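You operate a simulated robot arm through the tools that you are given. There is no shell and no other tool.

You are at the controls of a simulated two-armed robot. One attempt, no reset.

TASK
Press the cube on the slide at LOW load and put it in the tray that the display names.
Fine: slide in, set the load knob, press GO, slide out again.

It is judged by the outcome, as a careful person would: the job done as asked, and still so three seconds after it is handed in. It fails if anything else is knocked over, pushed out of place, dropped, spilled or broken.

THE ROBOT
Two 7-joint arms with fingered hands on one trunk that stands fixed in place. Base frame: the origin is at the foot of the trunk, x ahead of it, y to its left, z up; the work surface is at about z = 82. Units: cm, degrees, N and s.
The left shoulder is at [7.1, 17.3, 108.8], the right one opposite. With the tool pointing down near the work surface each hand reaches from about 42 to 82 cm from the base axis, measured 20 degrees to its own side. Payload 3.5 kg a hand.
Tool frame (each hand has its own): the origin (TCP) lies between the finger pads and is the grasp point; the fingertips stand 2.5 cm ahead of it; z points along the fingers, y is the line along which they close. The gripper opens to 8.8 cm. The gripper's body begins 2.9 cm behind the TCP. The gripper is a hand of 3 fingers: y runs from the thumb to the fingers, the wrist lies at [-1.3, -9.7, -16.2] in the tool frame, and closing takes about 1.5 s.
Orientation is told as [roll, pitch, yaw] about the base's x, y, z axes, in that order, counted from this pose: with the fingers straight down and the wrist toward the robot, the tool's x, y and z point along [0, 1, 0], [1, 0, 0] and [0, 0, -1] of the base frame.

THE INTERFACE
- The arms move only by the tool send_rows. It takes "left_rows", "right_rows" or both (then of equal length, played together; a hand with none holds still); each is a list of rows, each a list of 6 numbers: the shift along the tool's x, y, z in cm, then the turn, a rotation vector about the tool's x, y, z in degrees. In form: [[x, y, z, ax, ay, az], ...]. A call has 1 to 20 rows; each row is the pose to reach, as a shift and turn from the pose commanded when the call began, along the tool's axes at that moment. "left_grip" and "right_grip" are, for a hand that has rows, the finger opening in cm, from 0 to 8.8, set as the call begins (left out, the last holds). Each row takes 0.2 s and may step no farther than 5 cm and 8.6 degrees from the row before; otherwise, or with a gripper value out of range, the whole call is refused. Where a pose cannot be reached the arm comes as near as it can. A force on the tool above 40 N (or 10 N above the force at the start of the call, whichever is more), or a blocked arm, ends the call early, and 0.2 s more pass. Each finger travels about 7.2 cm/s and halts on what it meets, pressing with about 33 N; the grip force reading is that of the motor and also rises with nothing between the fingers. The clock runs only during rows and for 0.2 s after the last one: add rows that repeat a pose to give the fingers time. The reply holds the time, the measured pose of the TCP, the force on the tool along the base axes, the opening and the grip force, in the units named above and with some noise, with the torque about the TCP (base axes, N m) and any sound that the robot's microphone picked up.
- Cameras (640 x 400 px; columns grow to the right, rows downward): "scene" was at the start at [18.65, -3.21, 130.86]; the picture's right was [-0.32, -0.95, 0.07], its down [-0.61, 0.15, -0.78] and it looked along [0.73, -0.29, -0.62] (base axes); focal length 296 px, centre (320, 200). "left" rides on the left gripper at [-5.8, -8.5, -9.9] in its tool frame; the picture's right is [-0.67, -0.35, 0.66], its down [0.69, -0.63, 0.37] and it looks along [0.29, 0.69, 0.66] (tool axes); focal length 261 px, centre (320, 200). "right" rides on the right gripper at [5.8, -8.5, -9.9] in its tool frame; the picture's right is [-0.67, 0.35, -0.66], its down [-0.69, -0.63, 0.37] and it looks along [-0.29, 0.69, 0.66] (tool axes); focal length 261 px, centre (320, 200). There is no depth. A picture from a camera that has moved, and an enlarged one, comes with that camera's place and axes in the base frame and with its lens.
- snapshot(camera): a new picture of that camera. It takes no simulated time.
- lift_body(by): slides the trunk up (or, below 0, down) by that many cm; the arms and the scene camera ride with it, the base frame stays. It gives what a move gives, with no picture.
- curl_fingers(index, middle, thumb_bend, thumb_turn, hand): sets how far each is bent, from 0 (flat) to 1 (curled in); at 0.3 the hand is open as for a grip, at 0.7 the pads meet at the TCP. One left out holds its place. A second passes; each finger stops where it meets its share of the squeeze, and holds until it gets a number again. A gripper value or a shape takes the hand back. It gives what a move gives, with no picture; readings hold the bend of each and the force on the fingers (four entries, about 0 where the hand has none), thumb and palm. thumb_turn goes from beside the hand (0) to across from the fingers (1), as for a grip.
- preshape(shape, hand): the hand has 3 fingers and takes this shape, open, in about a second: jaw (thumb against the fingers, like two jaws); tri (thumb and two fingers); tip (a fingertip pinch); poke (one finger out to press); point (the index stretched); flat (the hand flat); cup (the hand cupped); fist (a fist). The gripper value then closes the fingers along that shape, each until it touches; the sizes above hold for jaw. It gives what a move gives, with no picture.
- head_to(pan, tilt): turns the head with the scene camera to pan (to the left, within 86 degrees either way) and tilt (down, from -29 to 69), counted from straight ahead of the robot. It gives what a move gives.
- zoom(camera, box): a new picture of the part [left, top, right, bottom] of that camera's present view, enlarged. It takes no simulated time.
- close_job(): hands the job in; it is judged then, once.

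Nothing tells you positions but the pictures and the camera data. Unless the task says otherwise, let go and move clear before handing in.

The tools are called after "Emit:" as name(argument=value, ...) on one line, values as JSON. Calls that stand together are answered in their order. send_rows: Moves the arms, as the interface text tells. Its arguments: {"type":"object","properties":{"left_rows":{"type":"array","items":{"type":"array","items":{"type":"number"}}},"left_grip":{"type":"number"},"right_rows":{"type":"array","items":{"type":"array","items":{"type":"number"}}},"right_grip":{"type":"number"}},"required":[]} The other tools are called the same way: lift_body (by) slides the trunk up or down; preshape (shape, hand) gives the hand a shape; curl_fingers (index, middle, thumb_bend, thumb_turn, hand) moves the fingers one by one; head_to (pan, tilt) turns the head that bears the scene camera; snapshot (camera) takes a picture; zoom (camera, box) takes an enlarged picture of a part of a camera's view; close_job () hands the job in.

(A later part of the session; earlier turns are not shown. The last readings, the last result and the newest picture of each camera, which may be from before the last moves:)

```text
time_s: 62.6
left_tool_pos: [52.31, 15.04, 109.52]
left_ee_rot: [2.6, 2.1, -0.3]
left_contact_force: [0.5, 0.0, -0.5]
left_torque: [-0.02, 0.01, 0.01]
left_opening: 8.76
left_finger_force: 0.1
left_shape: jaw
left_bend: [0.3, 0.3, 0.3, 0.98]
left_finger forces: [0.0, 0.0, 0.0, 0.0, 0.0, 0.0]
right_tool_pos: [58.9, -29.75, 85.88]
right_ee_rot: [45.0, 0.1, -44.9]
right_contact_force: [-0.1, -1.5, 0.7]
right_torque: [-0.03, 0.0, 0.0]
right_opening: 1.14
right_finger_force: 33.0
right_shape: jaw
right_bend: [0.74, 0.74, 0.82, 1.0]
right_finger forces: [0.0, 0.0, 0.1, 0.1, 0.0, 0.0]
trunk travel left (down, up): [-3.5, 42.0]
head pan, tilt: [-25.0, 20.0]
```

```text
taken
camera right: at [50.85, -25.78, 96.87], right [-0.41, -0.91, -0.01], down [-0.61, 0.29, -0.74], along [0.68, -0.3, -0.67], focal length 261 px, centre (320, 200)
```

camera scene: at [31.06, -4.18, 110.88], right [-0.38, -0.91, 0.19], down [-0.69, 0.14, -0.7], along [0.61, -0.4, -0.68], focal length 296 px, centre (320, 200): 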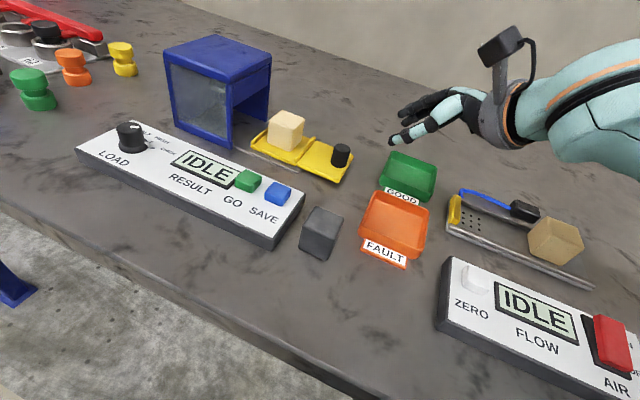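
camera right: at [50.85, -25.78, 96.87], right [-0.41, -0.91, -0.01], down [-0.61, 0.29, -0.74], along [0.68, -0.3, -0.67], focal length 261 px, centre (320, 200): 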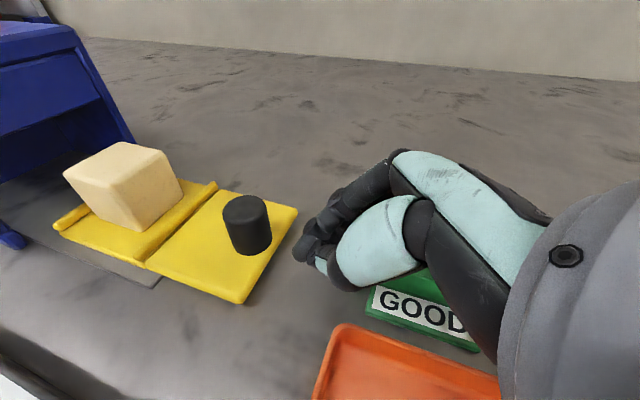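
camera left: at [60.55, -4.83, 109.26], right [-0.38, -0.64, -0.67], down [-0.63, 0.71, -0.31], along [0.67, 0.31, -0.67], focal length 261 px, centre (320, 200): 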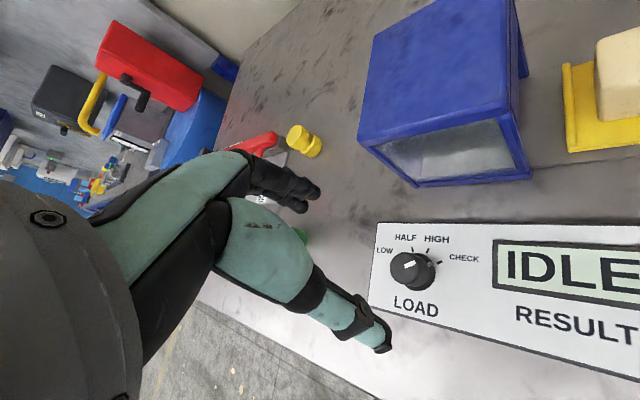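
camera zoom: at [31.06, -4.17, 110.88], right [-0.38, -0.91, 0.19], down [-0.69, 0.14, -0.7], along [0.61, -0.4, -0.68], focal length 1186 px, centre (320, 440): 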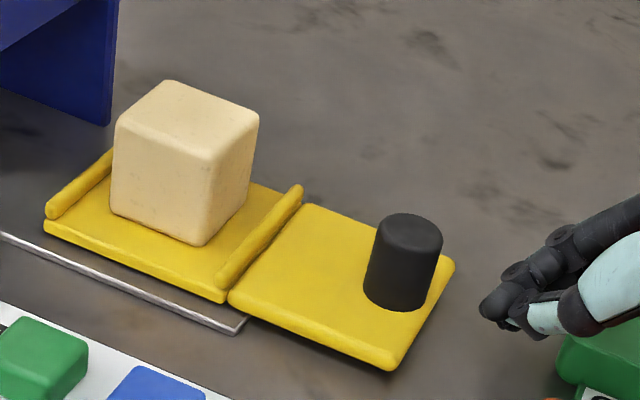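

The closed fingertips are in line behind the handle. I'll push forward slowly by about 5 cm and check that the slide moves.

Emit:
send_rows(right_rows=[[0.4, 0, 0.4, 0, 0, 0], [0.8, 0, 0.8, 0, 0, 0], [1.1, 0, 1.1, 0, 0, 0], [1.4, 0, 1.4, 0, 0, 0], [1.7, 0, 1.7, 0, 0, 0], [2.0, 0, 2.0, 0, 0, 0], [2.3, 0, 2.3, 0, 0, 0], [2.6, 0, 2.6, 0, 0, 0], [2.9, 0, 2.9, 0, 0, 0], [3.2, 0, 3.2, 0, 0, 0], [3.4, 0, 3.4, 0, 0, 0], [3.5, 0, 3.5, 0, 0, 0]])

Emit:
zoom(camera="scene", box=[200, 60, 440, 210])

Emit:
snapshot(camera="right")

```text
time_s: 65.2
left_tool_pos: [52.31, 15.11, 109.47]
left_ee_rot: [2.6, 2.0, -0.4]
left_contact_force: [-0.8, -0.2, 0.5]
left_torque: [0.0, 0.03, -0.01]
left_opening: 8.8
left_finger_force: 0.0
left_shape: jaw
left_bend: [0.3, 0.3, 0.3, 0.98]
left_finger forces: [0.0, 0.0, 0.1, 0.0, 0.0, 0.1]
right_tool_pos: [62.13, -26.37, 85.67]
right_ee_rot: [45.0, 0.1, -44.9]
right_contact_force: [-0.5, 0.0, 0.7]
right_torque: [0.01, -0.01, 0.02]
right_opening: 1.14
right_finger_force: 33.1
right_shape: jaw
right_bend: [0.74, 0.74, 0.83, 1.0]
right_finger forces: [0.0, 0.0, 0.0, 0.1, 0.1, 0.0]
trunk travel left (down, up): [-3.5, 42.0]
head pan, tilt: [-25.0, 20.0]
```

```text
2.67 times, centred on (320, 135) of scene
camera zoom: at [31.07, -4.17, 110.87], right [-0.38, -0.91, 0.19], down [-0.69, 0.14, -0.7], along [0.61, -0.4, -0.68], focal length 791 px, centre (320, 373)
```

zoom: 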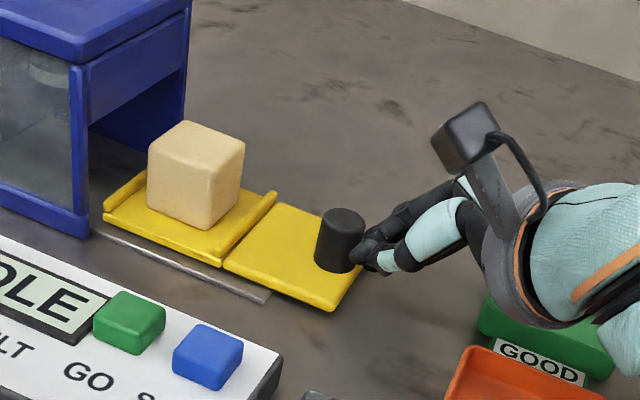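

```text
taken
camera right: at [54.17, -22.33, 96.83], right [-0.41, -0.91, -0.01], down [-0.61, 0.29, -0.74], along [0.68, -0.3, -0.67], focal length 261 px, centre (320, 200)
```

right: 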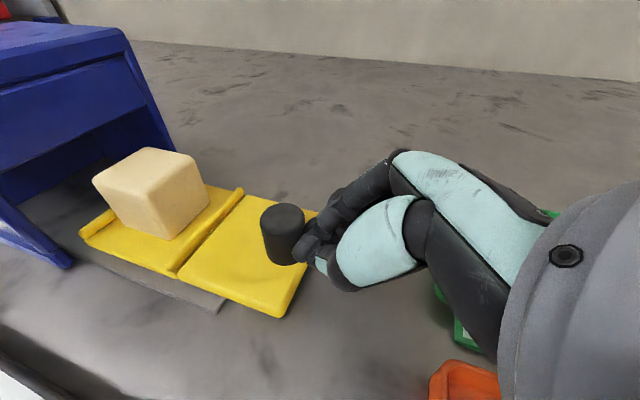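

The slide moves easily with the cube on it, about 3 cm in so far. I'll continue 7 cm more, then check.

Emit:
send_rows(right_rows=[[0.2, 0, 0.2, 0, 0, 0], [0.5, 0, 0.5, 0, 0, 0], [0.85, 0, 0.85, 0, 0, 0], [1.2, 0, 1.2, 0, 0, 0], [1.55, 0, 1.55, 0, 0, 0], [1.9, 0, 1.9, 0, 0, 0], [2.25, 0, 2.25, 0, 0, 0], [2.6, 0, 2.6, 0, 0, 0], [2.95, 0, 2.95, 0, 0, 0], [3.3, 0, 3.3, 0, 0, 0], [3.65, 0, 3.65, 0, 0, 0], [4.0, 0, 4.0, 0, 0, 0], [4.35, 0, 4.35, 0, 0, 0], [4.7, 0, 4.7, 0, 0, 0], [4.9, 0, 4.9, 0, 0, 0], [5.0, 0, 5.0, 0, 0, 0]])

Emit:
zoom(camera="scene", box=[150, 20, 390, 170])

Emit:
snapshot(camera="right")

```text
time_s: 68.6
left_tool_pos: [52.29, 15.08, 109.52]
left_ee_rot: [2.6, 2.0, -0.4]
left_contact_force: [-0.2, -0.1, -0.5]
left_torque: [0.03, 0.03, 0.01]
left_opening: 8.8
left_finger_force: 0.0
left_shape: jaw
left_bend: [0.3, 0.3, 0.3, 0.98]
left_finger forces: [0.1, 0.1, 0.0, 0.0, 0.1, 0.1]
right_tool_pos: [67.12, -21.46, 85.89]
right_ee_rot: [45.0, 0.1, -44.9]
right_contact_force: [-1.5, -0.6, -0.1]
right_torque: [0.01, 0.01, 0.02]
right_opening: 1.13
right_finger_force: 33.2
right_shape: jaw
right_bend: [0.74, 0.74, 0.83, 1.0]
right_finger forces: [0.1, 0.0, 0.0, 0.1, 0.0, 0.1]
trunk travel left (down, up): [-3.5, 42.0]
head pan, tilt: [-25.0, 20.0]
```

```text
2.67 times, centred on (270, 95) of scene
camera zoom: at [31.07, -4.17, 110.88], right [-0.38, -0.91, 0.19], down [-0.69, 0.14, -0.7], along [0.61, -0.4, -0.68], focal length 791 px, centre (453, 480)
```

zoom: 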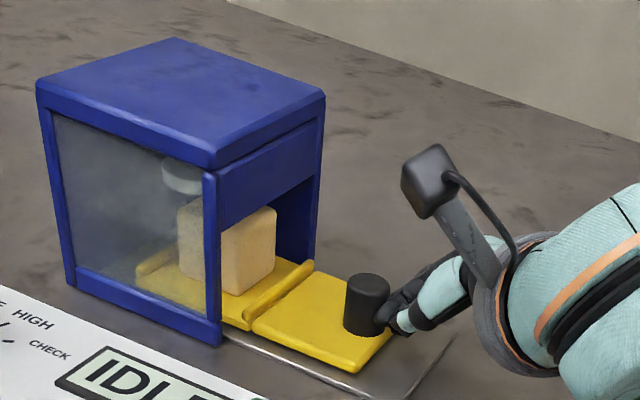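

```text
taken
camera right: at [59.12, -17.36, 96.88], right [-0.41, -0.91, -0.01], down [-0.61, 0.29, -0.74], along [0.68, -0.3, -0.67], focal length 261 px, centre (320, 200)
```

right: 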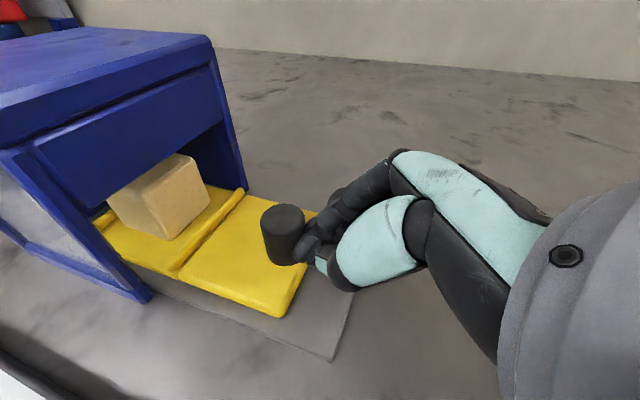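

The cube is going into the press. I'll continue in small steps toward the end stop, watching the force.

Emit:
send_rows(right_rows=[[0.2, 0, 0.2, 0, 0, 0], [0.4, 0, 0.4, 0, 0, 0], [0.6, 0, 0.6, 0, 0, 0], [0.8, 0, 0.8, 0, 0, 0], [0.95, 0, 0.95, 0, 0, 0], [1.1, 0, 1.1, 0, 0, 0]])

Emit:
zoom(camera="scene", box=[150, 20, 390, 170])

```text
time_s: 70.0
left_tool_pos: [52.36, 15.12, 109.53]
left_ee_rot: [2.6, 2.0, -0.5]
left_contact_force: [0.5, -0.4, 1.4]
left_torque: [0.01, -0.01, 0.0]
left_opening: 8.77
left_finger_force: 0.1
left_shape: jaw
left_bend: [0.3, 0.3, 0.3, 0.98]
left_finger forces: [0.0, 0.1, 0.1, 0.0, 0.1, 0.0]
right_tool_pos: [68.29, -20.17, 85.77]
right_ee_rot: [44.9, 0.1, -44.9]
right_contact_force: [0.4, -0.7, 0.5]
right_torque: [0.02, 0.01, 0.0]
right_opening: 1.14
right_finger_force: 32.7
right_shape: jaw
right_bend: [0.74, 0.74, 0.83, 1.0]
right_finger forces: [0.1, 0.0, 0.0, 0.0, 0.0, 0.0]
trunk travel left (down, up): [-3.5, 42.0]
head pan, tilt: [-25.0, 20.0]
```

```text
2.67 times, centred on (270, 95) of scene
camera zoom: at [31.07, -4.16, 110.87], right [-0.38, -0.91, 0.19], down [-0.69, 0.14, -0.7], along [0.61, -0.4, -0.68], focal length 791 px, centre (453, 480)
```

zoom: 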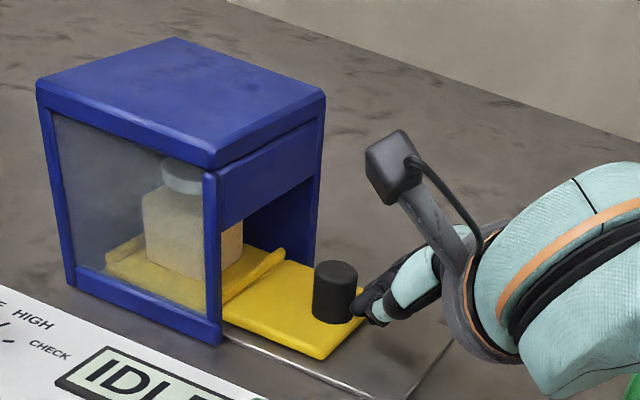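

Nearly under the pressing disk; I'll nudge on in small steps and check the force for the end stop.

Emit:
send_rows(right_rows=[[0.15, 0, 0.15, 0, 0, 0], [0.3, 0, 0.3, 0, 0, 0], [0.45, 0, 0.45, 0, 0, 0], [0.45, 0, 0.45, 0, 0, 0]])

Emit:
zoom(camera="scene", box=[150, 40, 310, 150])

```text
time_s: 71.0
left_tool_pos: [52.32, 15.12, 109.4]
left_ee_rot: [2.6, 2.0, -0.5]
left_contact_force: [-1.0, 0.8, 0.7]
left_torque: [0.02, 0.0, 0.03]
left_opening: 8.78
left_finger_force: 0.1
left_shape: jaw
left_bend: [0.3, 0.3, 0.3, 0.98]
left_finger forces: [0.0, 0.1, 0.1, 0.0, 0.0, 0.0]
right_tool_pos: [68.76, -19.72, 85.81]
right_ee_rot: [45.0, 0.0, -44.9]
right_contact_force: [-2.1, -1.5, -1.0]
right_torque: [-0.02, 0.01, 0.03]
right_opening: 1.15
right_finger_force: 33.2
right_shape: jaw
right_bend: [0.74, 0.74, 0.83, 1.0]
right_finger forces: [0.0, 0.0, 0.0, 0.1, 0.0, 0.0]
trunk travel left (down, up): [-3.5, 42.0]
head pan, tilt: [-25.0, 20.0]
```

```text
3.64 times, centred on (230, 95) of scene
camera zoom: at [31.03, -4.2, 110.88], right [-0.38, -0.91, 0.19], down [-0.69, 0.14, -0.7], along [0.61, -0.4, -0.68], focal length 1078 px, centre (647, 582)
```

zoom: 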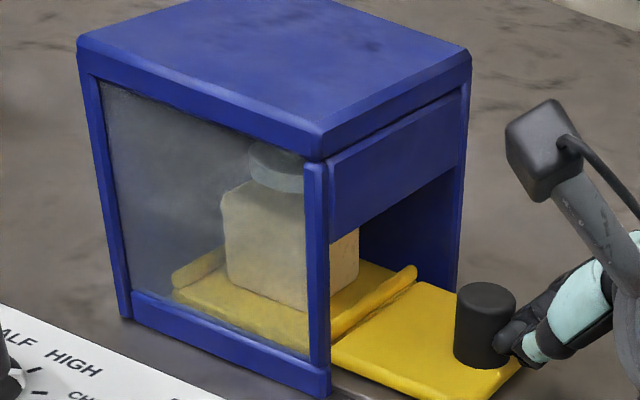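

Emit:
send_rows(right_rows=[[0.15, 0, 0.15, 0, 0, 0], [0.3, 0, 0.3, 0, 0, 0], [0.45, 0, 0.45, 0, 0, 0], [0.45, 0, 0.45, 0, 0, 0]])

Emit:
zoom(camera="scene", box=[150, 40, 310, 150])

```text
time_s: 72.0
left_tool_pos: [51.97, 14.69, 109.6]
left_ee_rot: [2.8, 2.0, -0.4]
left_contact_force: [1.3, 0.2, 0.0]
left_torque: [-0.04, -0.02, 0.01]
left_opening: 8.79
left_finger_force: 0.1
left_shape: jaw
left_bend: [0.3, 0.3, 0.3, 0.98]
left_finger forces: [0.0, 0.0, 0.1, 0.0, 0.0, 0.0]
right_tool_pos: [69.0, -19.7, 85.92]
right_ee_rot: [45.0, 0.1, -45.1]
right_contact_force: [-17.9, -14.2, -3.2]
right_torque: [-0.13, 0.2, -0.05]
right_opening: 1.16
right_finger_force: 32.4
right_shape: jaw
right_bend: [0.75, 0.74, 0.83, 1.0]
right_finger forces: [11.9, 0.0, 0.0, 0.0, 22.5, 0.0]
trunk travel left (down, up): [-3.5, 42.0]
head pan, tilt: [-25.0, 20.0]
```

```text
3.64 times, centred on (230, 95) of scene
camera zoom: at [30.84, -4.44, 110.93], right [-0.38, -0.91, 0.18], down [-0.69, 0.15, -0.71], along [0.61, -0.4, -0.68], focal length 1078 px, centre (647, 582)
```

zoom: 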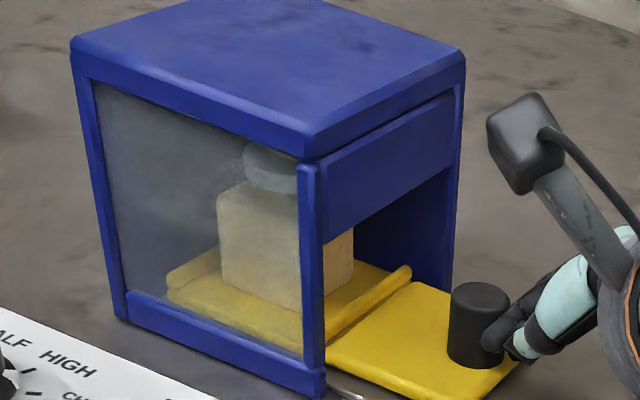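

The force rose to about 23 N: the slide is fully in at its stop. I'll back the right hand off behind the handle, then up and away.

Emit:
send_rows(right_rows=[[-0.5, 0, -0.5, 0, 0, 0], [-1.5, 0, -1.5, 0, 0, 0], [-2.83, 0, -2.83, 0, 0, 0], [-0.4, 0, -5.3, 0, 0, 0], [2.1, 0, -7.8, 0, 0, 0], [2.2, 0, -11.9, 0, 0, 0], [-0.5, -0.35, -14.6, 0, 0, 0], [-3.3, -0.7, -17.4, 0, 0, 0], [-6, -1.05, -20.1, 0, 0, 0], [-8.8, -1.4, -22.9, 0, 0, 0], [-6, -1.4, -25.7, 0, 0, 0]])

Emit:
snapshot(camera="scene")

Emit:
snapshot(camera="right")

```text
time_s: 74.4
left_tool_pos: [52.18, 15.13, 109.51]
left_ee_rot: [2.6, 2.1, -0.5]
left_contact_force: [-0.4, 0.1, -0.4]
left_torque: [0.01, 0.02, 0.0]
left_opening: 8.77
left_finger_force: 0.0
left_shape: jaw
left_bend: [0.3, 0.3, 0.3, 0.98]
left_finger forces: [0.0, 0.0, 0.0, 0.0, 0.1, 0.1]
right_tool_pos: [52.37, -34.21, 99.94]
right_ee_rot: [45.0, 0.0, -44.9]
right_contact_force: [0.2, -0.1, 0.8]
right_torque: [0.0, 0.0, 0.02]
right_opening: 1.15
right_finger_force: 32.8
right_shape: jaw
right_bend: [0.75, 0.74, 0.83, 1.0]
right_finger forces: [0.1, 0.0, 0.0, 0.1, 0.0, 0.0]
trunk travel left (down, up): [-3.5, 42.0]
head pan, tilt: [-25.0, 20.0]
```

```text
taken
camera scene: at [31.04, -4.08, 110.9], right [-0.38, -0.91, 0.19], down [-0.69, 0.14, -0.7], along [0.61, -0.4, -0.68], focal length 296 px, centre (320, 200)
```

scene: 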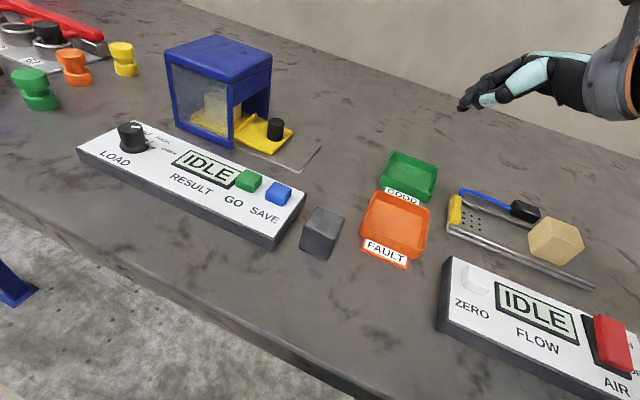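

```text
taken
camera right: at [44.32, -30.28, 110.95], right [-0.41, -0.91, -0.01], down [-0.61, 0.28, -0.74], along [0.68, -0.3, -0.67], focal length 261 px, centre (320, 200)
```

right: 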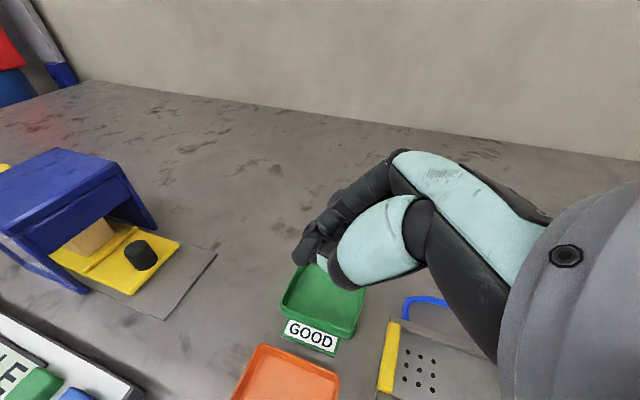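

The slide is in, with the cube under the press. Now the LOAD knob: I'll look closely at it.

Emit:
zoom(camera="scene", box=[70, 100, 190, 180])

Emit:
snapshot(camera="left")

```text
5.00 times, centred on (130, 140) of scene
camera zoom: at [31.04, -4.08, 110.9], right [-0.38, -0.91, 0.19], down [-0.69, 0.14, -0.7], along [0.61, -0.4, -0.68], focal length 1482 px, centre (1270, 500)
```

zoom: 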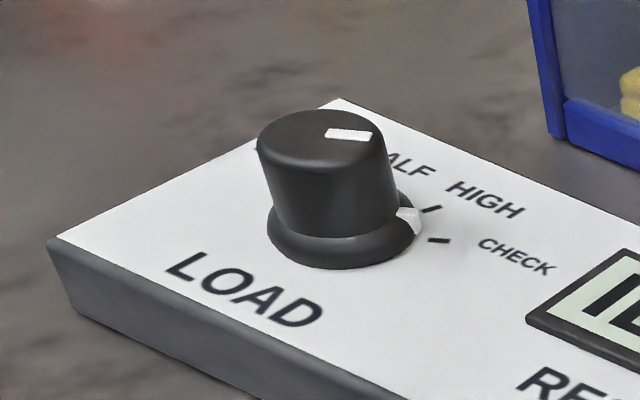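

```text
taken
camera left: at [44.09, 9.01, 119.44], right [-0.38, -0.64, -0.67], down [-0.64, 0.71, -0.31], along [0.67, 0.31, -0.67], focal length 261 px, centre (320, 200)
```

left: 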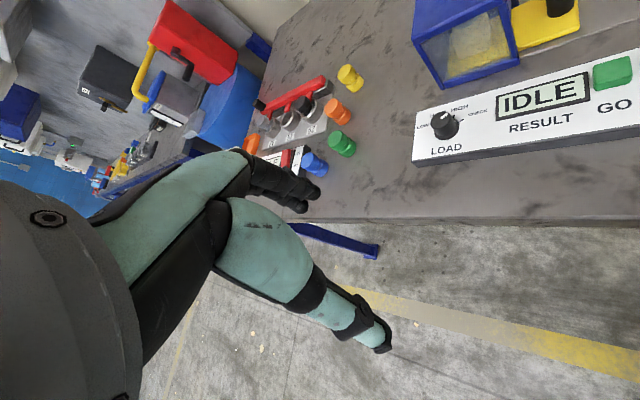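

The knob is at about (68.6, 1.5), top z≈88, pointing at CHECK; LOW is about 120 degrees counterclockwise from above. I'll bring the left hand above it, open, with yaw about -40.

Emit:
send_rows(left_rows=[[-2.3, 2.7, 1, -0.4, -0.5, 6.5], [-4.5, 5.4, 2.5, -0.8, -1, 13], [-6.8, 8.2, 4.5, -1.2, -1.5, 20], [-9, 10.9, 6.5, -1.6, -2, 27], [-11.3, 13.7, 8.5, -2, -2.6, 34], [-13.6, 16.4, 10.5, -2, -2.6, 40], [-13.6, 16.4, 10.5, -2, -2.6, 40]], left_grip=7)

Emit:
snapshot(camera="left")

Emit:
snapshot(camera="scene")

```text
time_s: 76.0
left_tool_pos: [68.03, 1.86, 97.69]
left_ee_rot: [-1.0, 0.4, -40.6]
left_contact_force: [-0.6, 0.3, -0.3]
left_torque: [0.0, 0.05, -0.02]
left_opening: 7.02
left_finger_force: 0.1
left_shape: jaw
left_bend: [0.27, 0.34, 0.49, 0.99]
left_finger forces: [0.0, 0.0, 0.1, 0.0, 0.0, 0.0]
right_tool_pos: [52.27, -34.22, 99.87]
right_ee_rot: [45.1, 0.0, -45.0]
right_contact_force: [0.2, 0.1, 0.1]
right_torque: [-0.02, 0.02, 0.0]
right_opening: 1.15
right_finger_force: 33.0
right_shape: jaw
right_bend: [0.75, 0.74, 0.83, 1.0]
right_finger forces: [0.0, 0.1, 0.0, 0.0, 0.0, 0.0]
trunk travel left (down, up): [-3.5, 42.0]
head pan, tilt: [-25.0, 20.0]
```

```text
taken
camera left: at [58.08, 3.18, 107.76], right [-0.71, -0.29, -0.64], down [-0.04, 0.93, -0.37], along [0.7, -0.24, -0.67], focal length 261 px, centre (320, 200)
```

left: 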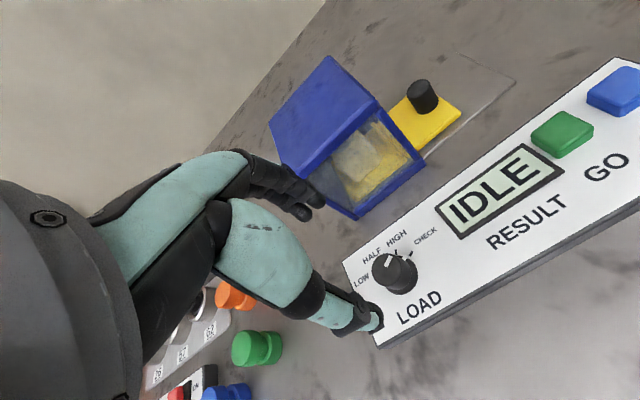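

```text
taken
camera scene: at [30.99, -4.14, 110.92], right [-0.38, -0.91, 0.19], down [-0.69, 0.14, -0.71], along [0.61, -0.4, -0.68], focal length 296 px, centre (320, 200)
```

scene: 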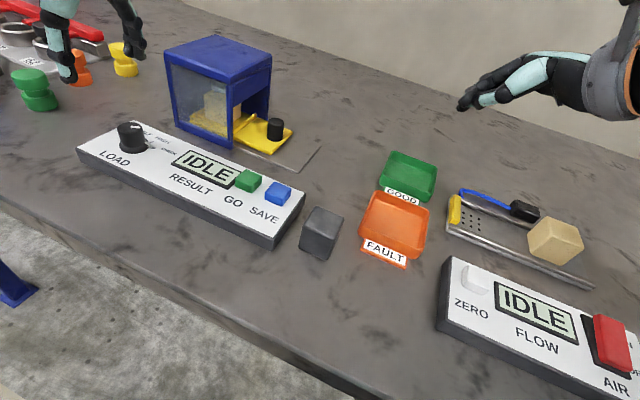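

Emit:
zoom(camera="left", box=[335, 215, 455, 325])

```text
3.64 times, centred on (395, 270) of left
camera zoom: at [58.08, 3.18, 107.76], right [-0.71, -0.29, -0.64], down [-0.04, 0.93, -0.37], along [0.7, -0.24, -0.67], focal length 948 px, centre (47, -54)
```

zoom: 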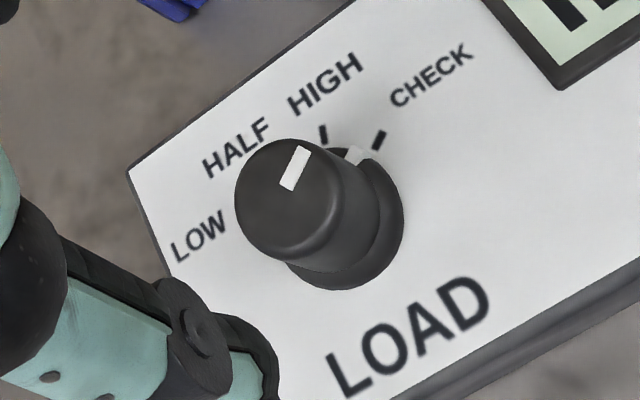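

Emit:
send_rows(left_rows=[[0.1, 0.2, 2.5, 0.1, 0.3, 0], [0.2, 0.4, 5, 0.2, 0.6, 0], [0.4, 0.6, 7, 0.3, 1, 0], [0.4, 0.6, 8.4, 0.3, 1, 0], [0.4, 0.6, 9.1, 0.3, 1, 0], [0.4, 0.6, 9.1, 0.3, 1, 0]])

Emit:
snapshot(camera="left")

Emit:
zoom(camera="scene", box=[50, 70, 210, 190])

```text
time_s: 77.4
left_tool_pos: [68.75, 1.65, 88.65]
left_ee_rot: [0.0, 0.8, -40.5]
left_contact_force: [0.1, 0.8, -0.1]
left_torque: [0.05, 0.01, 0.03]
left_opening: 7.0
left_finger_force: 0.0
left_shape: jaw
left_bend: [0.27, 0.34, 0.49, 0.99]
left_finger forces: [0.0, 0.0, 0.1, 0.0, 0.0, 0.0]
right_tool_pos: [52.43, -34.31, 99.78]
right_ee_rot: [45.0, 0.1, -44.9]
right_contact_force: [0.0, 0.4, 0.7]
right_torque: [0.0, 0.0, -0.03]
right_opening: 1.14
right_finger_force: 32.5
right_shape: jaw
right_bend: [0.75, 0.74, 0.83, 1.0]
right_finger forces: [0.0, 0.0, 0.0, 0.0, 0.1, 0.1]
trunk travel left (down, up): [-3.5, 42.0]
head pan, tilt: [-25.0, 20.0]
```

```text
taken
camera left: at [58.51, 2.71, 98.71], right [-0.71, -0.28, -0.65], down [-0.04, 0.93, -0.36], along [0.71, -0.23, -0.67], focal length 261 px, centre (320, 200)
```

left: 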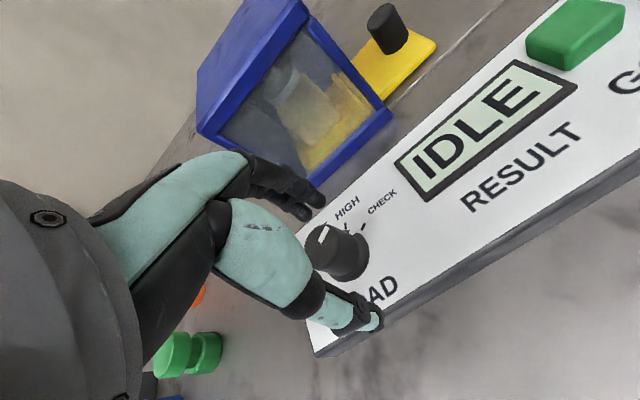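

```text
3.33 times, centred on (130, 130) of scene
camera zoom: at [31.06, -4.18, 110.88], right [-0.38, -0.91, 0.19], down [-0.69, 0.14, -0.7], along [0.61, -0.4, -0.68], focal length 988 px, centre (953, 433)
```

zoom: 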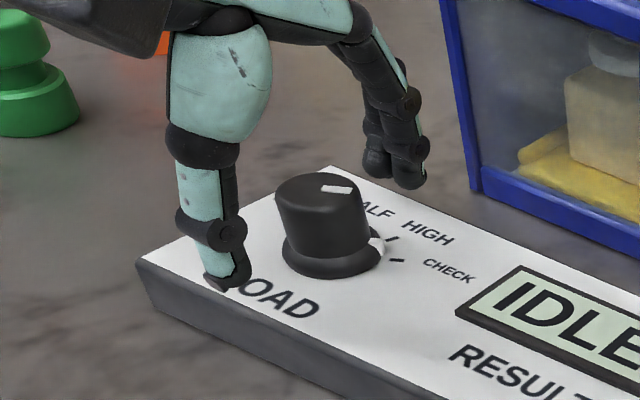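

Emit:
zoom(camera="left", box=[270, 180, 410, 340])

```text
2.50 times, centred on (340, 260) of left
camera zoom: at [58.51, 2.71, 98.71], right [-0.71, -0.28, -0.65], down [-0.04, 0.93, -0.36], along [0.71, -0.23, -0.67], focal length 652 px, centre (270, 50)
```

zoom: 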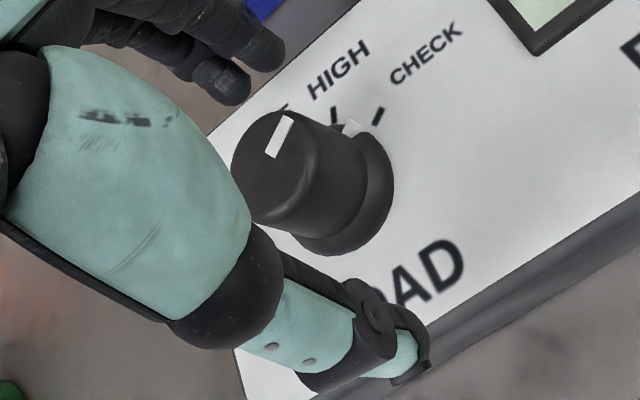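

The knob is centred between thumb and fingers. I'll close on it.

Emit:
send_rows(left_rows=[[0, 0, 0, 0, 0, 0], [0, 0, 0, 0, 0, 0], [0, 0, 0, 0, 0, 0], [0, 0, 0, 0, 0, 0], [0, 0, 0, 0, 0, 0], [0, 0, 0, 0, 0, 0], [0, 0, 0, 0, 0, 0]], left_grip=1.5)

Emit:
zoom(camera="left", box=[250, 180, 410, 340])

Emit:
zoom(camera="scene", box=[50, 70, 210, 190])

```text
time_s: 79.0
left_tool_pos: [68.62, 1.56, 88.52]
left_ee_rot: [0.0, 0.9, -40.5]
left_contact_force: [-0.5, -6.0, -2.1]
left_torque: [-0.16, -0.02, -0.04]
left_opening: 1.89
left_finger_force: 32.5
left_shape: jaw
left_bend: [0.73, 0.52, 0.75, 1.0]
left_finger forces: [19.6, 11.6, 0.0, 0.0, 27.2, 0.0]
right_tool_pos: [52.4, -34.42, 99.76]
right_ee_rot: [45.1, 0.1, -44.9]
right_contact_force: [0.2, -0.6, 0.2]
right_torque: [-0.03, -0.02, 0.01]
right_opening: 1.16
right_finger_force: 33.1
right_shape: jaw
right_bend: [0.75, 0.74, 0.83, 1.0]
right_finger forces: [0.0, 0.0, 0.1, 0.1, 0.1, 0.1]
trunk travel left (down, up): [-3.5, 42.0]
head pan, tilt: [-25.0, 20.0]
```

```text
2.50 times, centred on (330, 260) of left
camera zoom: at [58.54, 2.62, 98.69], right [-0.71, -0.28, -0.65], down [-0.04, 0.93, -0.36], along [0.71, -0.23, -0.67], focal length 652 px, centre (295, 50)
```

zoom: 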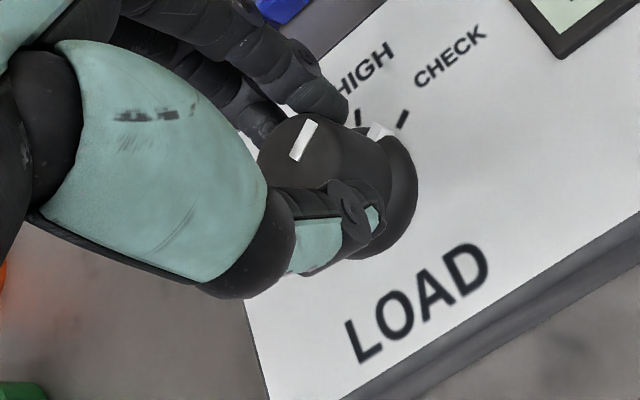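

```text
3.33 times, centred on (130, 130) of scene
camera zoom: at [31.1, -4.28, 110.86], right [-0.38, -0.91, 0.19], down [-0.69, 0.15, -0.7], along [0.61, -0.4, -0.69], focal length 988 px, centre (953, 433)
```

zoom: 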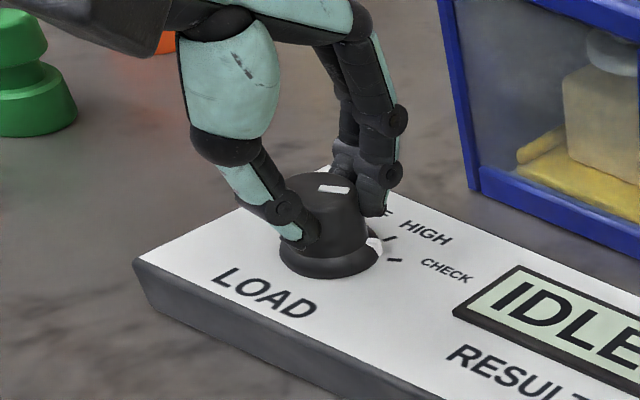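

Gripped firmly and centred. I'll twist counterclockwise (seen from above) by 60 degrees.

Emit:
send_rows(left_rows=[[0, 0, 0, 0, 0, -5], [0, 0, 0, 0, 0, -10], [0, 0, 0, 0, 0, -16], [0, 0, 0, 0, 0, -22], [0, 0, 0, 0, 0, -28], [0, 0, 0, 0, 0, -34], [0, 0, 0, 0, 0, -40], [0, 0, 0, 0, 0, -46], [0, 0, 0, 0, 0, -52], [0, 0, 0, 0, 0, -58], [0, 0, 0, 0, 0, -60]])

Emit:
zoom(camera="scene", box=[50, 70, 210, 190])

Emit:
snapshot(camera="left")

```text
time_s: 81.4
left_tool_pos: [68.71, 1.65, 88.53]
left_ee_rot: [0.9, 0.4, 19.7]
left_contact_force: [17.8, -9.3, 3.4]
left_torque: [-0.06, -0.47, -0.05]
left_opening: 1.87
left_finger_force: 33.0
left_shape: jaw
left_bend: [0.73, 0.55, 0.78, 0.94]
left_finger forces: [28.1, 10.2, 0.0, 0.1, 29.0, 0.0]
right_tool_pos: [52.65, -34.54, 99.7]
right_ee_rot: [45.0, 0.2, -44.9]
right_contact_force: [0.4, 0.0, -0.5]
right_torque: [0.0, -0.01, 0.01]
right_opening: 1.2
right_finger_force: 33.3
right_shape: jaw
right_bend: [0.75, 0.74, 0.83, 1.0]
right_finger forces: [0.1, 0.0, 0.0, 0.0, 0.0, 0.0]
trunk travel left (down, up): [-3.5, 42.0]
head pan, tilt: [-25.0, 20.0]
```

```text
3.33 times, centred on (130, 130) of scene
camera zoom: at [31.29, -4.32, 110.8], right [-0.38, -0.91, 0.19], down [-0.7, 0.15, -0.7], along [0.61, -0.4, -0.69], focal length 988 px, centre (953, 433)
```

zoom: 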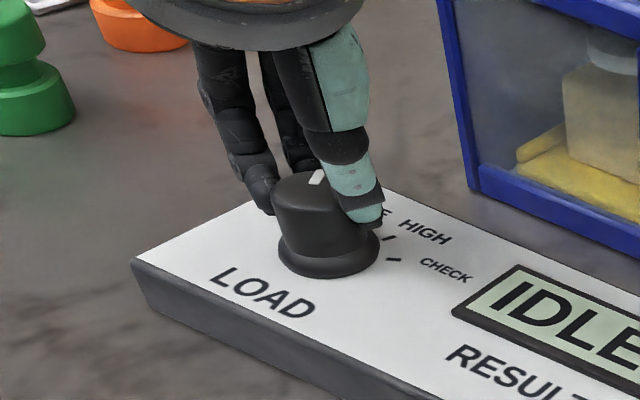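

```text
taken
camera left: at [62.89, -6.74, 98.44], right [-0.11, -0.74, -0.66], down [-0.83, 0.44, -0.35], along [0.55, 0.51, -0.66], focal length 261 px, centre (320, 200)
```

left: 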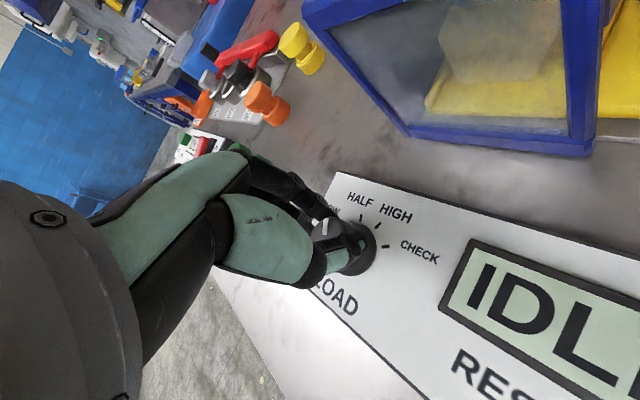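

The knob turned with the hand. I'll open, lift a little and check where the pointer stands.

Emit:
send_rows(left_rows=[[0, 0, 0, 0, 0, 0], [0, 0, 0, 0, 0, 0], [0, 0, 0, 0, 0, 0], [0, 0, 0, 0, 0, 0], [0, 0, -1, 0, 0, 0], [0, 0, -2.5, 0, 0, 0], [0, 0, -4, 0, 0, 0]], left_grip=7)

Emit:
zoom(camera="scene", box=[70, 100, 190, 180])

Emit:
zoom(camera="left", box=[300, 180, 460, 330])

```text
time_s: 83.0
left_tool_pos: [68.62, 1.59, 92.64]
left_ee_rot: [0.7, 0.4, 19.5]
left_contact_force: [1.0, 0.4, -0.2]
left_torque: [-0.03, -0.01, -0.01]
left_opening: 6.97
left_finger_force: 0.1
left_shape: jaw
left_bend: [0.27, 0.34, 0.5, 0.99]
left_finger forces: [0.0, 0.0, 0.1, 0.1, 0.0, 0.0]
right_tool_pos: [52.4, -34.3, 99.92]
right_ee_rot: [45.1, 0.0, -44.9]
right_contact_force: [-0.2, 1.4, 0.1]
right_torque: [0.03, 0.05, -0.01]
right_opening: 1.16
right_finger_force: 33.1
right_shape: jaw
right_bend: [0.75, 0.74, 0.83, 1.0]
right_finger forces: [0.0, 0.0, 0.0, 0.0, 0.0, 0.1]
trunk travel left (down, up): [-3.5, 42.0]
head pan, tilt: [-25.0, 20.0]
```

```text
5.00 times, centred on (130, 140) of scene
camera zoom: at [31.05, -4.19, 110.89], right [-0.38, -0.91, 0.19], down [-0.69, 0.14, -0.7], along [0.61, -0.4, -0.68], focal length 1482 px, centre (1270, 500)
```

zoom: 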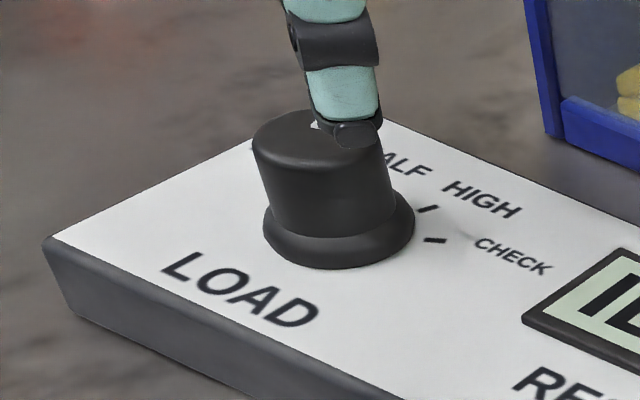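

```text
2.67 times, centred on (380, 255) of left
camera zoom: at [62.68, -6.76, 102.59], right [-0.11, -0.74, -0.66], down [-0.83, 0.44, -0.35], along [0.55, 0.51, -0.66], focal length 695 px, centre (160, 53)
```

zoom: 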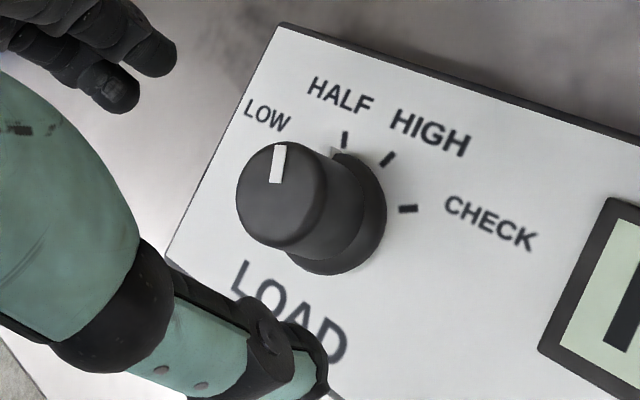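

The pointer is now just past HALF toward LOW; about 35–40 degrees more is needed. I'll turn the open hand back, regrip and twist again.

Emit:
send_rows(left_rows=[[0, 0, 0, 0, 0, 7], [0, 0, 0, 0, 0, 14], [0, 0, 0, 0, 0, 21], [0, 0, 0, 0, 0, 28], [0, 0, 0, 0, 0, 35], [0, 0, 0, 0, 0, 42], [0, 0, 2, 0, 0, 42], [0, 0, 3.5, 0, 0, 42], [0, 0, 4, 0, 0, 42], [0, 0, 4, 0, 0, 42]])

Emit:
zoom(camera="left", box=[270, 180, 410, 340])

```text
time_s: 85.2
left_tool_pos: [68.65, 1.65, 88.79]
left_ee_rot: [0.3, 0.7, -22.5]
left_contact_force: [0.3, -0.2, 0.7]
left_torque: [0.03, 0.01, -0.03]
left_opening: 6.97
left_finger_force: 0.1
left_shape: jaw
left_bend: [0.27, 0.34, 0.5, 0.99]
left_finger forces: [0.0, 0.0, 0.0, 0.0, 0.0, 0.0]
right_tool_pos: [52.35, -34.32, 99.87]
right_ee_rot: [45.0, 0.0, -44.9]
right_contact_force: [0.1, 0.8, -0.1]
right_torque: [0.01, 0.02, 0.02]
right_opening: 1.16
right_finger_force: 33.3
right_shape: jaw
right_bend: [0.75, 0.74, 0.83, 1.0]
right_finger forces: [0.1, 0.1, 0.2, 0.0, 0.1, 0.0]
trunk travel left (down, up): [-3.5, 42.0]
head pan, tilt: [-25.0, 20.0]
```

```text
2.50 times, centred on (340, 260) of left
camera zoom: at [58.74, -0.57, 98.75], right [-0.58, -0.48, -0.65], down [-0.32, 0.88, -0.35], along [0.74, 0.0, -0.67], focal length 652 px, centre (270, 50)
```

zoom: 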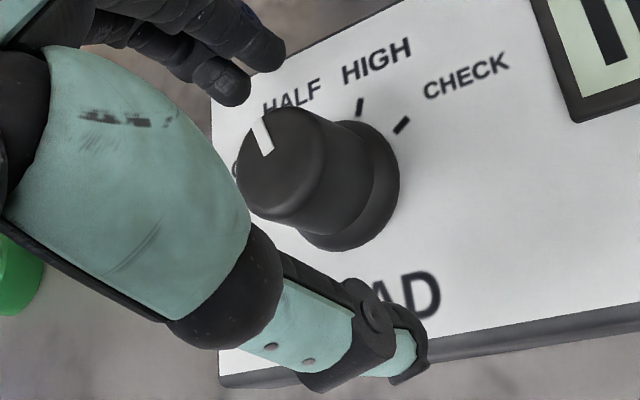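

The pointer stands at HALF. I'll grip and twist about 40 degrees more.

Emit:
send_rows(left_rows=[[0, 0, 0, 0, 0, 0], [0, 0, 0, 0, 0, 0], [0, 0, 0, 0, 0, 0], [0, 0, 0, 0, 0, 0], [0, 0, 0, 0, 0, 0], [0, 0, 0, 0, 0, 0], [0, 0, 0, 0, 0, 0]], left_grip=1.5)

Emit:
send_rows(left_rows=[[0, 0, 0, 0, 0, -5], [0, 0, 0, 0, 0, -10], [0, 0, 0, 0, 0, -15], [0, 0, 0, 0, 0, -20], [0, 0, 0, 0, 0, -25], [0, 0, 0, 0, 0, -30], [0, 0, 0, 0, 0, -35], [0, 0, 0, 0, 0, -40], [0, 0, 0, 0, 0, -40]])

Emit:
zoom(camera="left", box=[270, 180, 430, 340])

Emit:
zoom(camera="scene", box=[70, 100, 190, 180])

```text
time_s: 86.8
left_tool_pos: [68.69, 1.6, 88.75]
left_ee_rot: [0.4, 0.9, -22.4]
left_contact_force: [3.9, -4.9, -0.9]
left_torque: [-0.17, -0.12, -0.03]
left_opening: 2.01
left_finger_force: 33.3
left_shape: jaw
left_bend: [0.73, 0.52, 0.76, 1.0]
left_finger forces: [20.3, 11.9, 0.0, 0.1, 26.1, 0.0]
right_tool_pos: [52.6, -34.44, 99.91]
right_ee_rot: [45.1, 0.0, -44.8]
right_contact_force: [0.2, 0.3, 0.0]
right_torque: [0.03, 0.01, -0.02]
right_opening: 1.19
right_finger_force: 33.3
right_shape: jaw
right_bend: [0.75, 0.74, 0.83, 1.0]
right_finger forces: [0.0, 0.0, 0.0, 0.1, 0.1, 0.1]
trunk travel left (down, up): [-3.5, 42.0]
head pan, tilt: [-25.0, 20.0]
```

```text
time_s: 88.8
left_tool_pos: [68.57, 1.39, 88.61]
left_ee_rot: [0.7, 0.3, 17.5]
left_contact_force: [14.3, -15.3, 8.3]
left_torque: [-0.3, -0.52, -0.37]
left_opening: 2.12
left_finger_force: 33.6
left_shape: jaw
left_bend: [0.73, 0.52, 0.77, 1.0]
left_finger forces: [28.2, 12.3, 0.0, 0.1, 31.0, 0.0]
right_tool_pos: [52.49, -34.65, 99.71]
right_ee_rot: [45.2, 0.2, -44.9]
right_contact_force: [-0.6, 1.1, 0.1]
right_torque: [0.01, 0.0, 0.04]
right_opening: 1.17
right_finger_force: 32.8
right_shape: jaw
right_bend: [0.75, 0.74, 0.83, 1.0]
right_finger forces: [0.0, 0.1, 0.0, 0.0, 0.0, 0.0]
trunk travel left (down, up): [-3.5, 42.0]
head pan, tilt: [-25.0, 20.0]
```

```text
2.50 times, centred on (350, 260) of left
camera zoom: at [62.45, -6.72, 98.52], right [-0.14, -0.74, -0.66], down [-0.81, 0.47, -0.35], along [0.57, 0.49, -0.66], focal length 652 px, centre (245, 50)
```

zoom: 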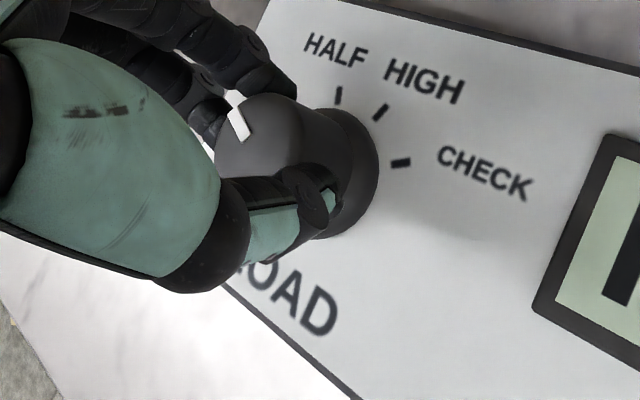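

```text
5.00 times, centred on (130, 140) of scene
camera zoom: at [31.18, -4.43, 110.84], right [-0.38, -0.91, 0.19], down [-0.7, 0.15, -0.7], along [0.61, -0.4, -0.69], focal length 1482 px, centre (1270, 500)
```

zoom: 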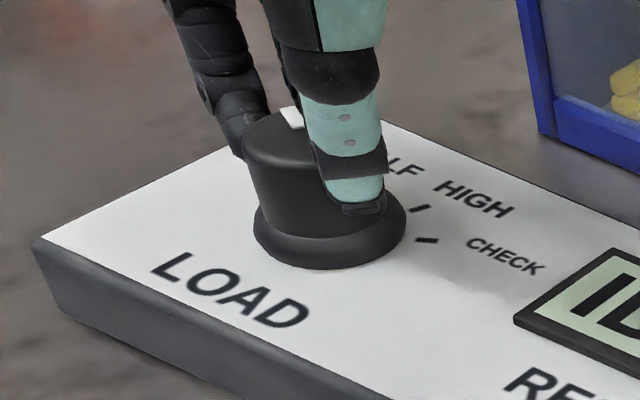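

The torque rose, so it may be at the LOW end. I'll release, lift and look.

Emit:
send_rows(left_rows=[[0, 0, 0, 0, 0, 0], [0, 0, 0, 0, 0, 0], [0, 0, 0, 0, 0, 0], [0, 0, 0, 0, 0, 0], [0, 0, -1, 0, 0, 0], [0, 0, -3, 0, 0, 0], [0, 0, -6, 0, 0, 0], [0, 0, -9, 0, 0, 0]], left_grip=7)

Emit:
zoom(camera="left", box=[300, 190, 440, 330])

Emit:
zoom(camera="scene", box=[70, 100, 190, 180])

```text
time_s: 90.6
left_tool_pos: [68.63, 1.36, 97.66]
left_ee_rot: [0.7, 0.4, 17.4]
left_contact_force: [-1.0, 0.1, 0.5]
left_torque: [0.03, 0.0, -0.01]
left_opening: 6.97
left_finger_force: 0.1
left_shape: jaw
left_bend: [0.27, 0.34, 0.5, 0.99]
left_finger forces: [0.0, 0.1, 0.0, 0.0, 0.0, 0.0]
right_tool_pos: [52.34, -34.26, 99.91]
right_ee_rot: [45.1, 0.0, -45.0]
right_contact_force: [0.0, 0.0, -0.1]
right_torque: [0.04, 0.01, 0.02]
right_opening: 1.17
right_finger_force: 32.3
right_shape: jaw
right_bend: [0.75, 0.74, 0.83, 1.0]
right_finger forces: [0.0, 0.0, 0.1, 0.0, 0.1, 0.0]
trunk travel left (down, up): [-3.5, 42.0]
head pan, tilt: [-25.0, 20.0]
```

```text
2.86 times, centred on (370, 260) of left
camera zoom: at [62.41, -6.77, 107.55], right [-0.14, -0.74, -0.66], down [-0.81, 0.47, -0.35], along [0.57, 0.49, -0.66], focal length 745 px, centre (177, 29)
```

zoom: 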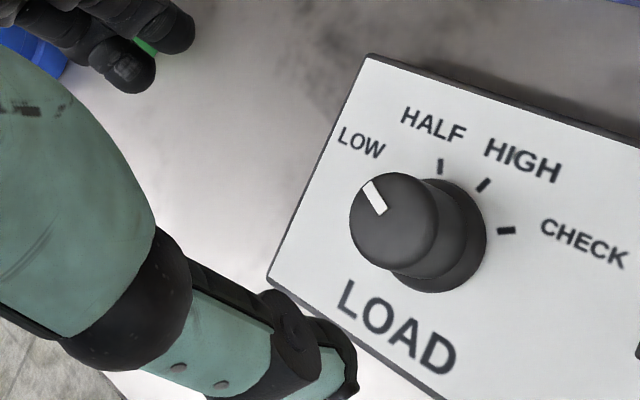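

```text
5.00 times, centred on (130, 140) of scene
camera zoom: at [31.02, -4.2, 110.9], right [-0.38, -0.91, 0.19], down [-0.69, 0.14, -0.7], along [0.61, -0.4, -0.68], focal length 1482 px, centre (1270, 500)
```

zoom: 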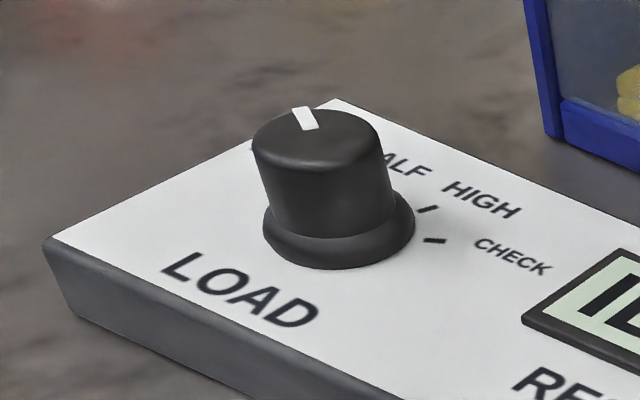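

The pointer now looks to be at LOW. I'll raise the hand for a steeper view to confirm against the tick.

Emit:
send_rows(left_rows=[[0, -1, -4, 0, 0, 0], [0, -2, -8, 0, 0, 0], [0, -3, -12, 0, 0, 0], [0, -3, -14, 0, 0, 0]])

Emit:
snapshot(camera="left")

```text
time_s: 91.6
left_tool_pos: [66.02, 0.23, 111.74]
left_ee_rot: [0.7, 0.4, 17.5]
left_contact_force: [-0.5, -0.5, -0.2]
left_torque: [0.02, -0.02, -0.03]
left_opening: 6.98
left_finger_force: 0.1
left_shape: jaw
left_bend: [0.27, 0.34, 0.5, 0.99]
left_finger forces: [0.0, 0.0, 0.0, 0.0, 0.0, 0.0]
right_tool_pos: [52.41, -34.38, 99.74]
right_ee_rot: [45.1, 0.1, -44.9]
right_contact_force: [0.3, 0.6, -0.5]
right_torque: [0.02, 0.0, -0.01]
right_opening: 1.14
right_finger_force: 33.5
right_shape: jaw
right_bend: [0.75, 0.74, 0.83, 1.0]
right_finger forces: [0.0, 0.0, 0.1, 0.0, 0.0, 0.0]
trunk travel left (down, up): [-3.5, 42.0]
head pan, tilt: [-25.0, 20.0]
```

```text
taken
camera left: at [59.86, -7.85, 121.53], right [-0.14, -0.74, -0.66], down [-0.81, 0.47, -0.35], along [0.57, 0.49, -0.66], focal length 261 px, centre (320, 200)
```

left: 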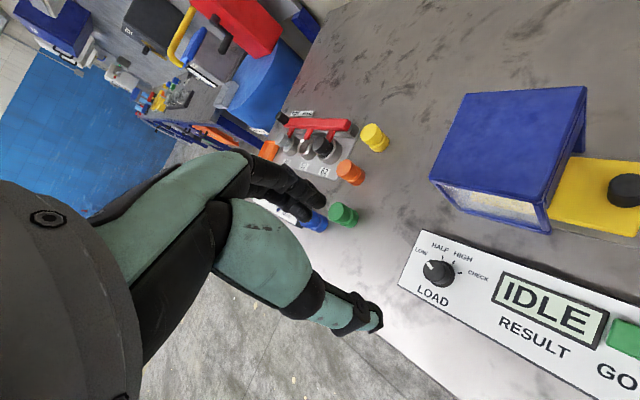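

Emit:
zoom(camera="left", box=[395, 225, 495, 315])

```text
4.44 times, centred on (445, 270) of left
camera zoom: at [59.86, -7.85, 121.53], right [-0.14, -0.74, -0.66], down [-0.81, 0.47, -0.35], along [0.57, 0.49, -0.66], focal length 1158 px, centre (-236, -111)
```

zoom: 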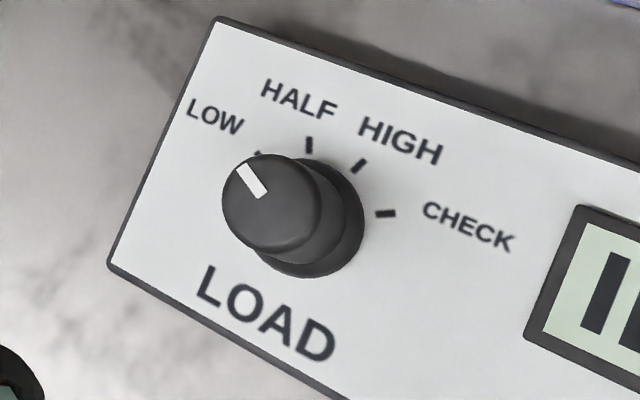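

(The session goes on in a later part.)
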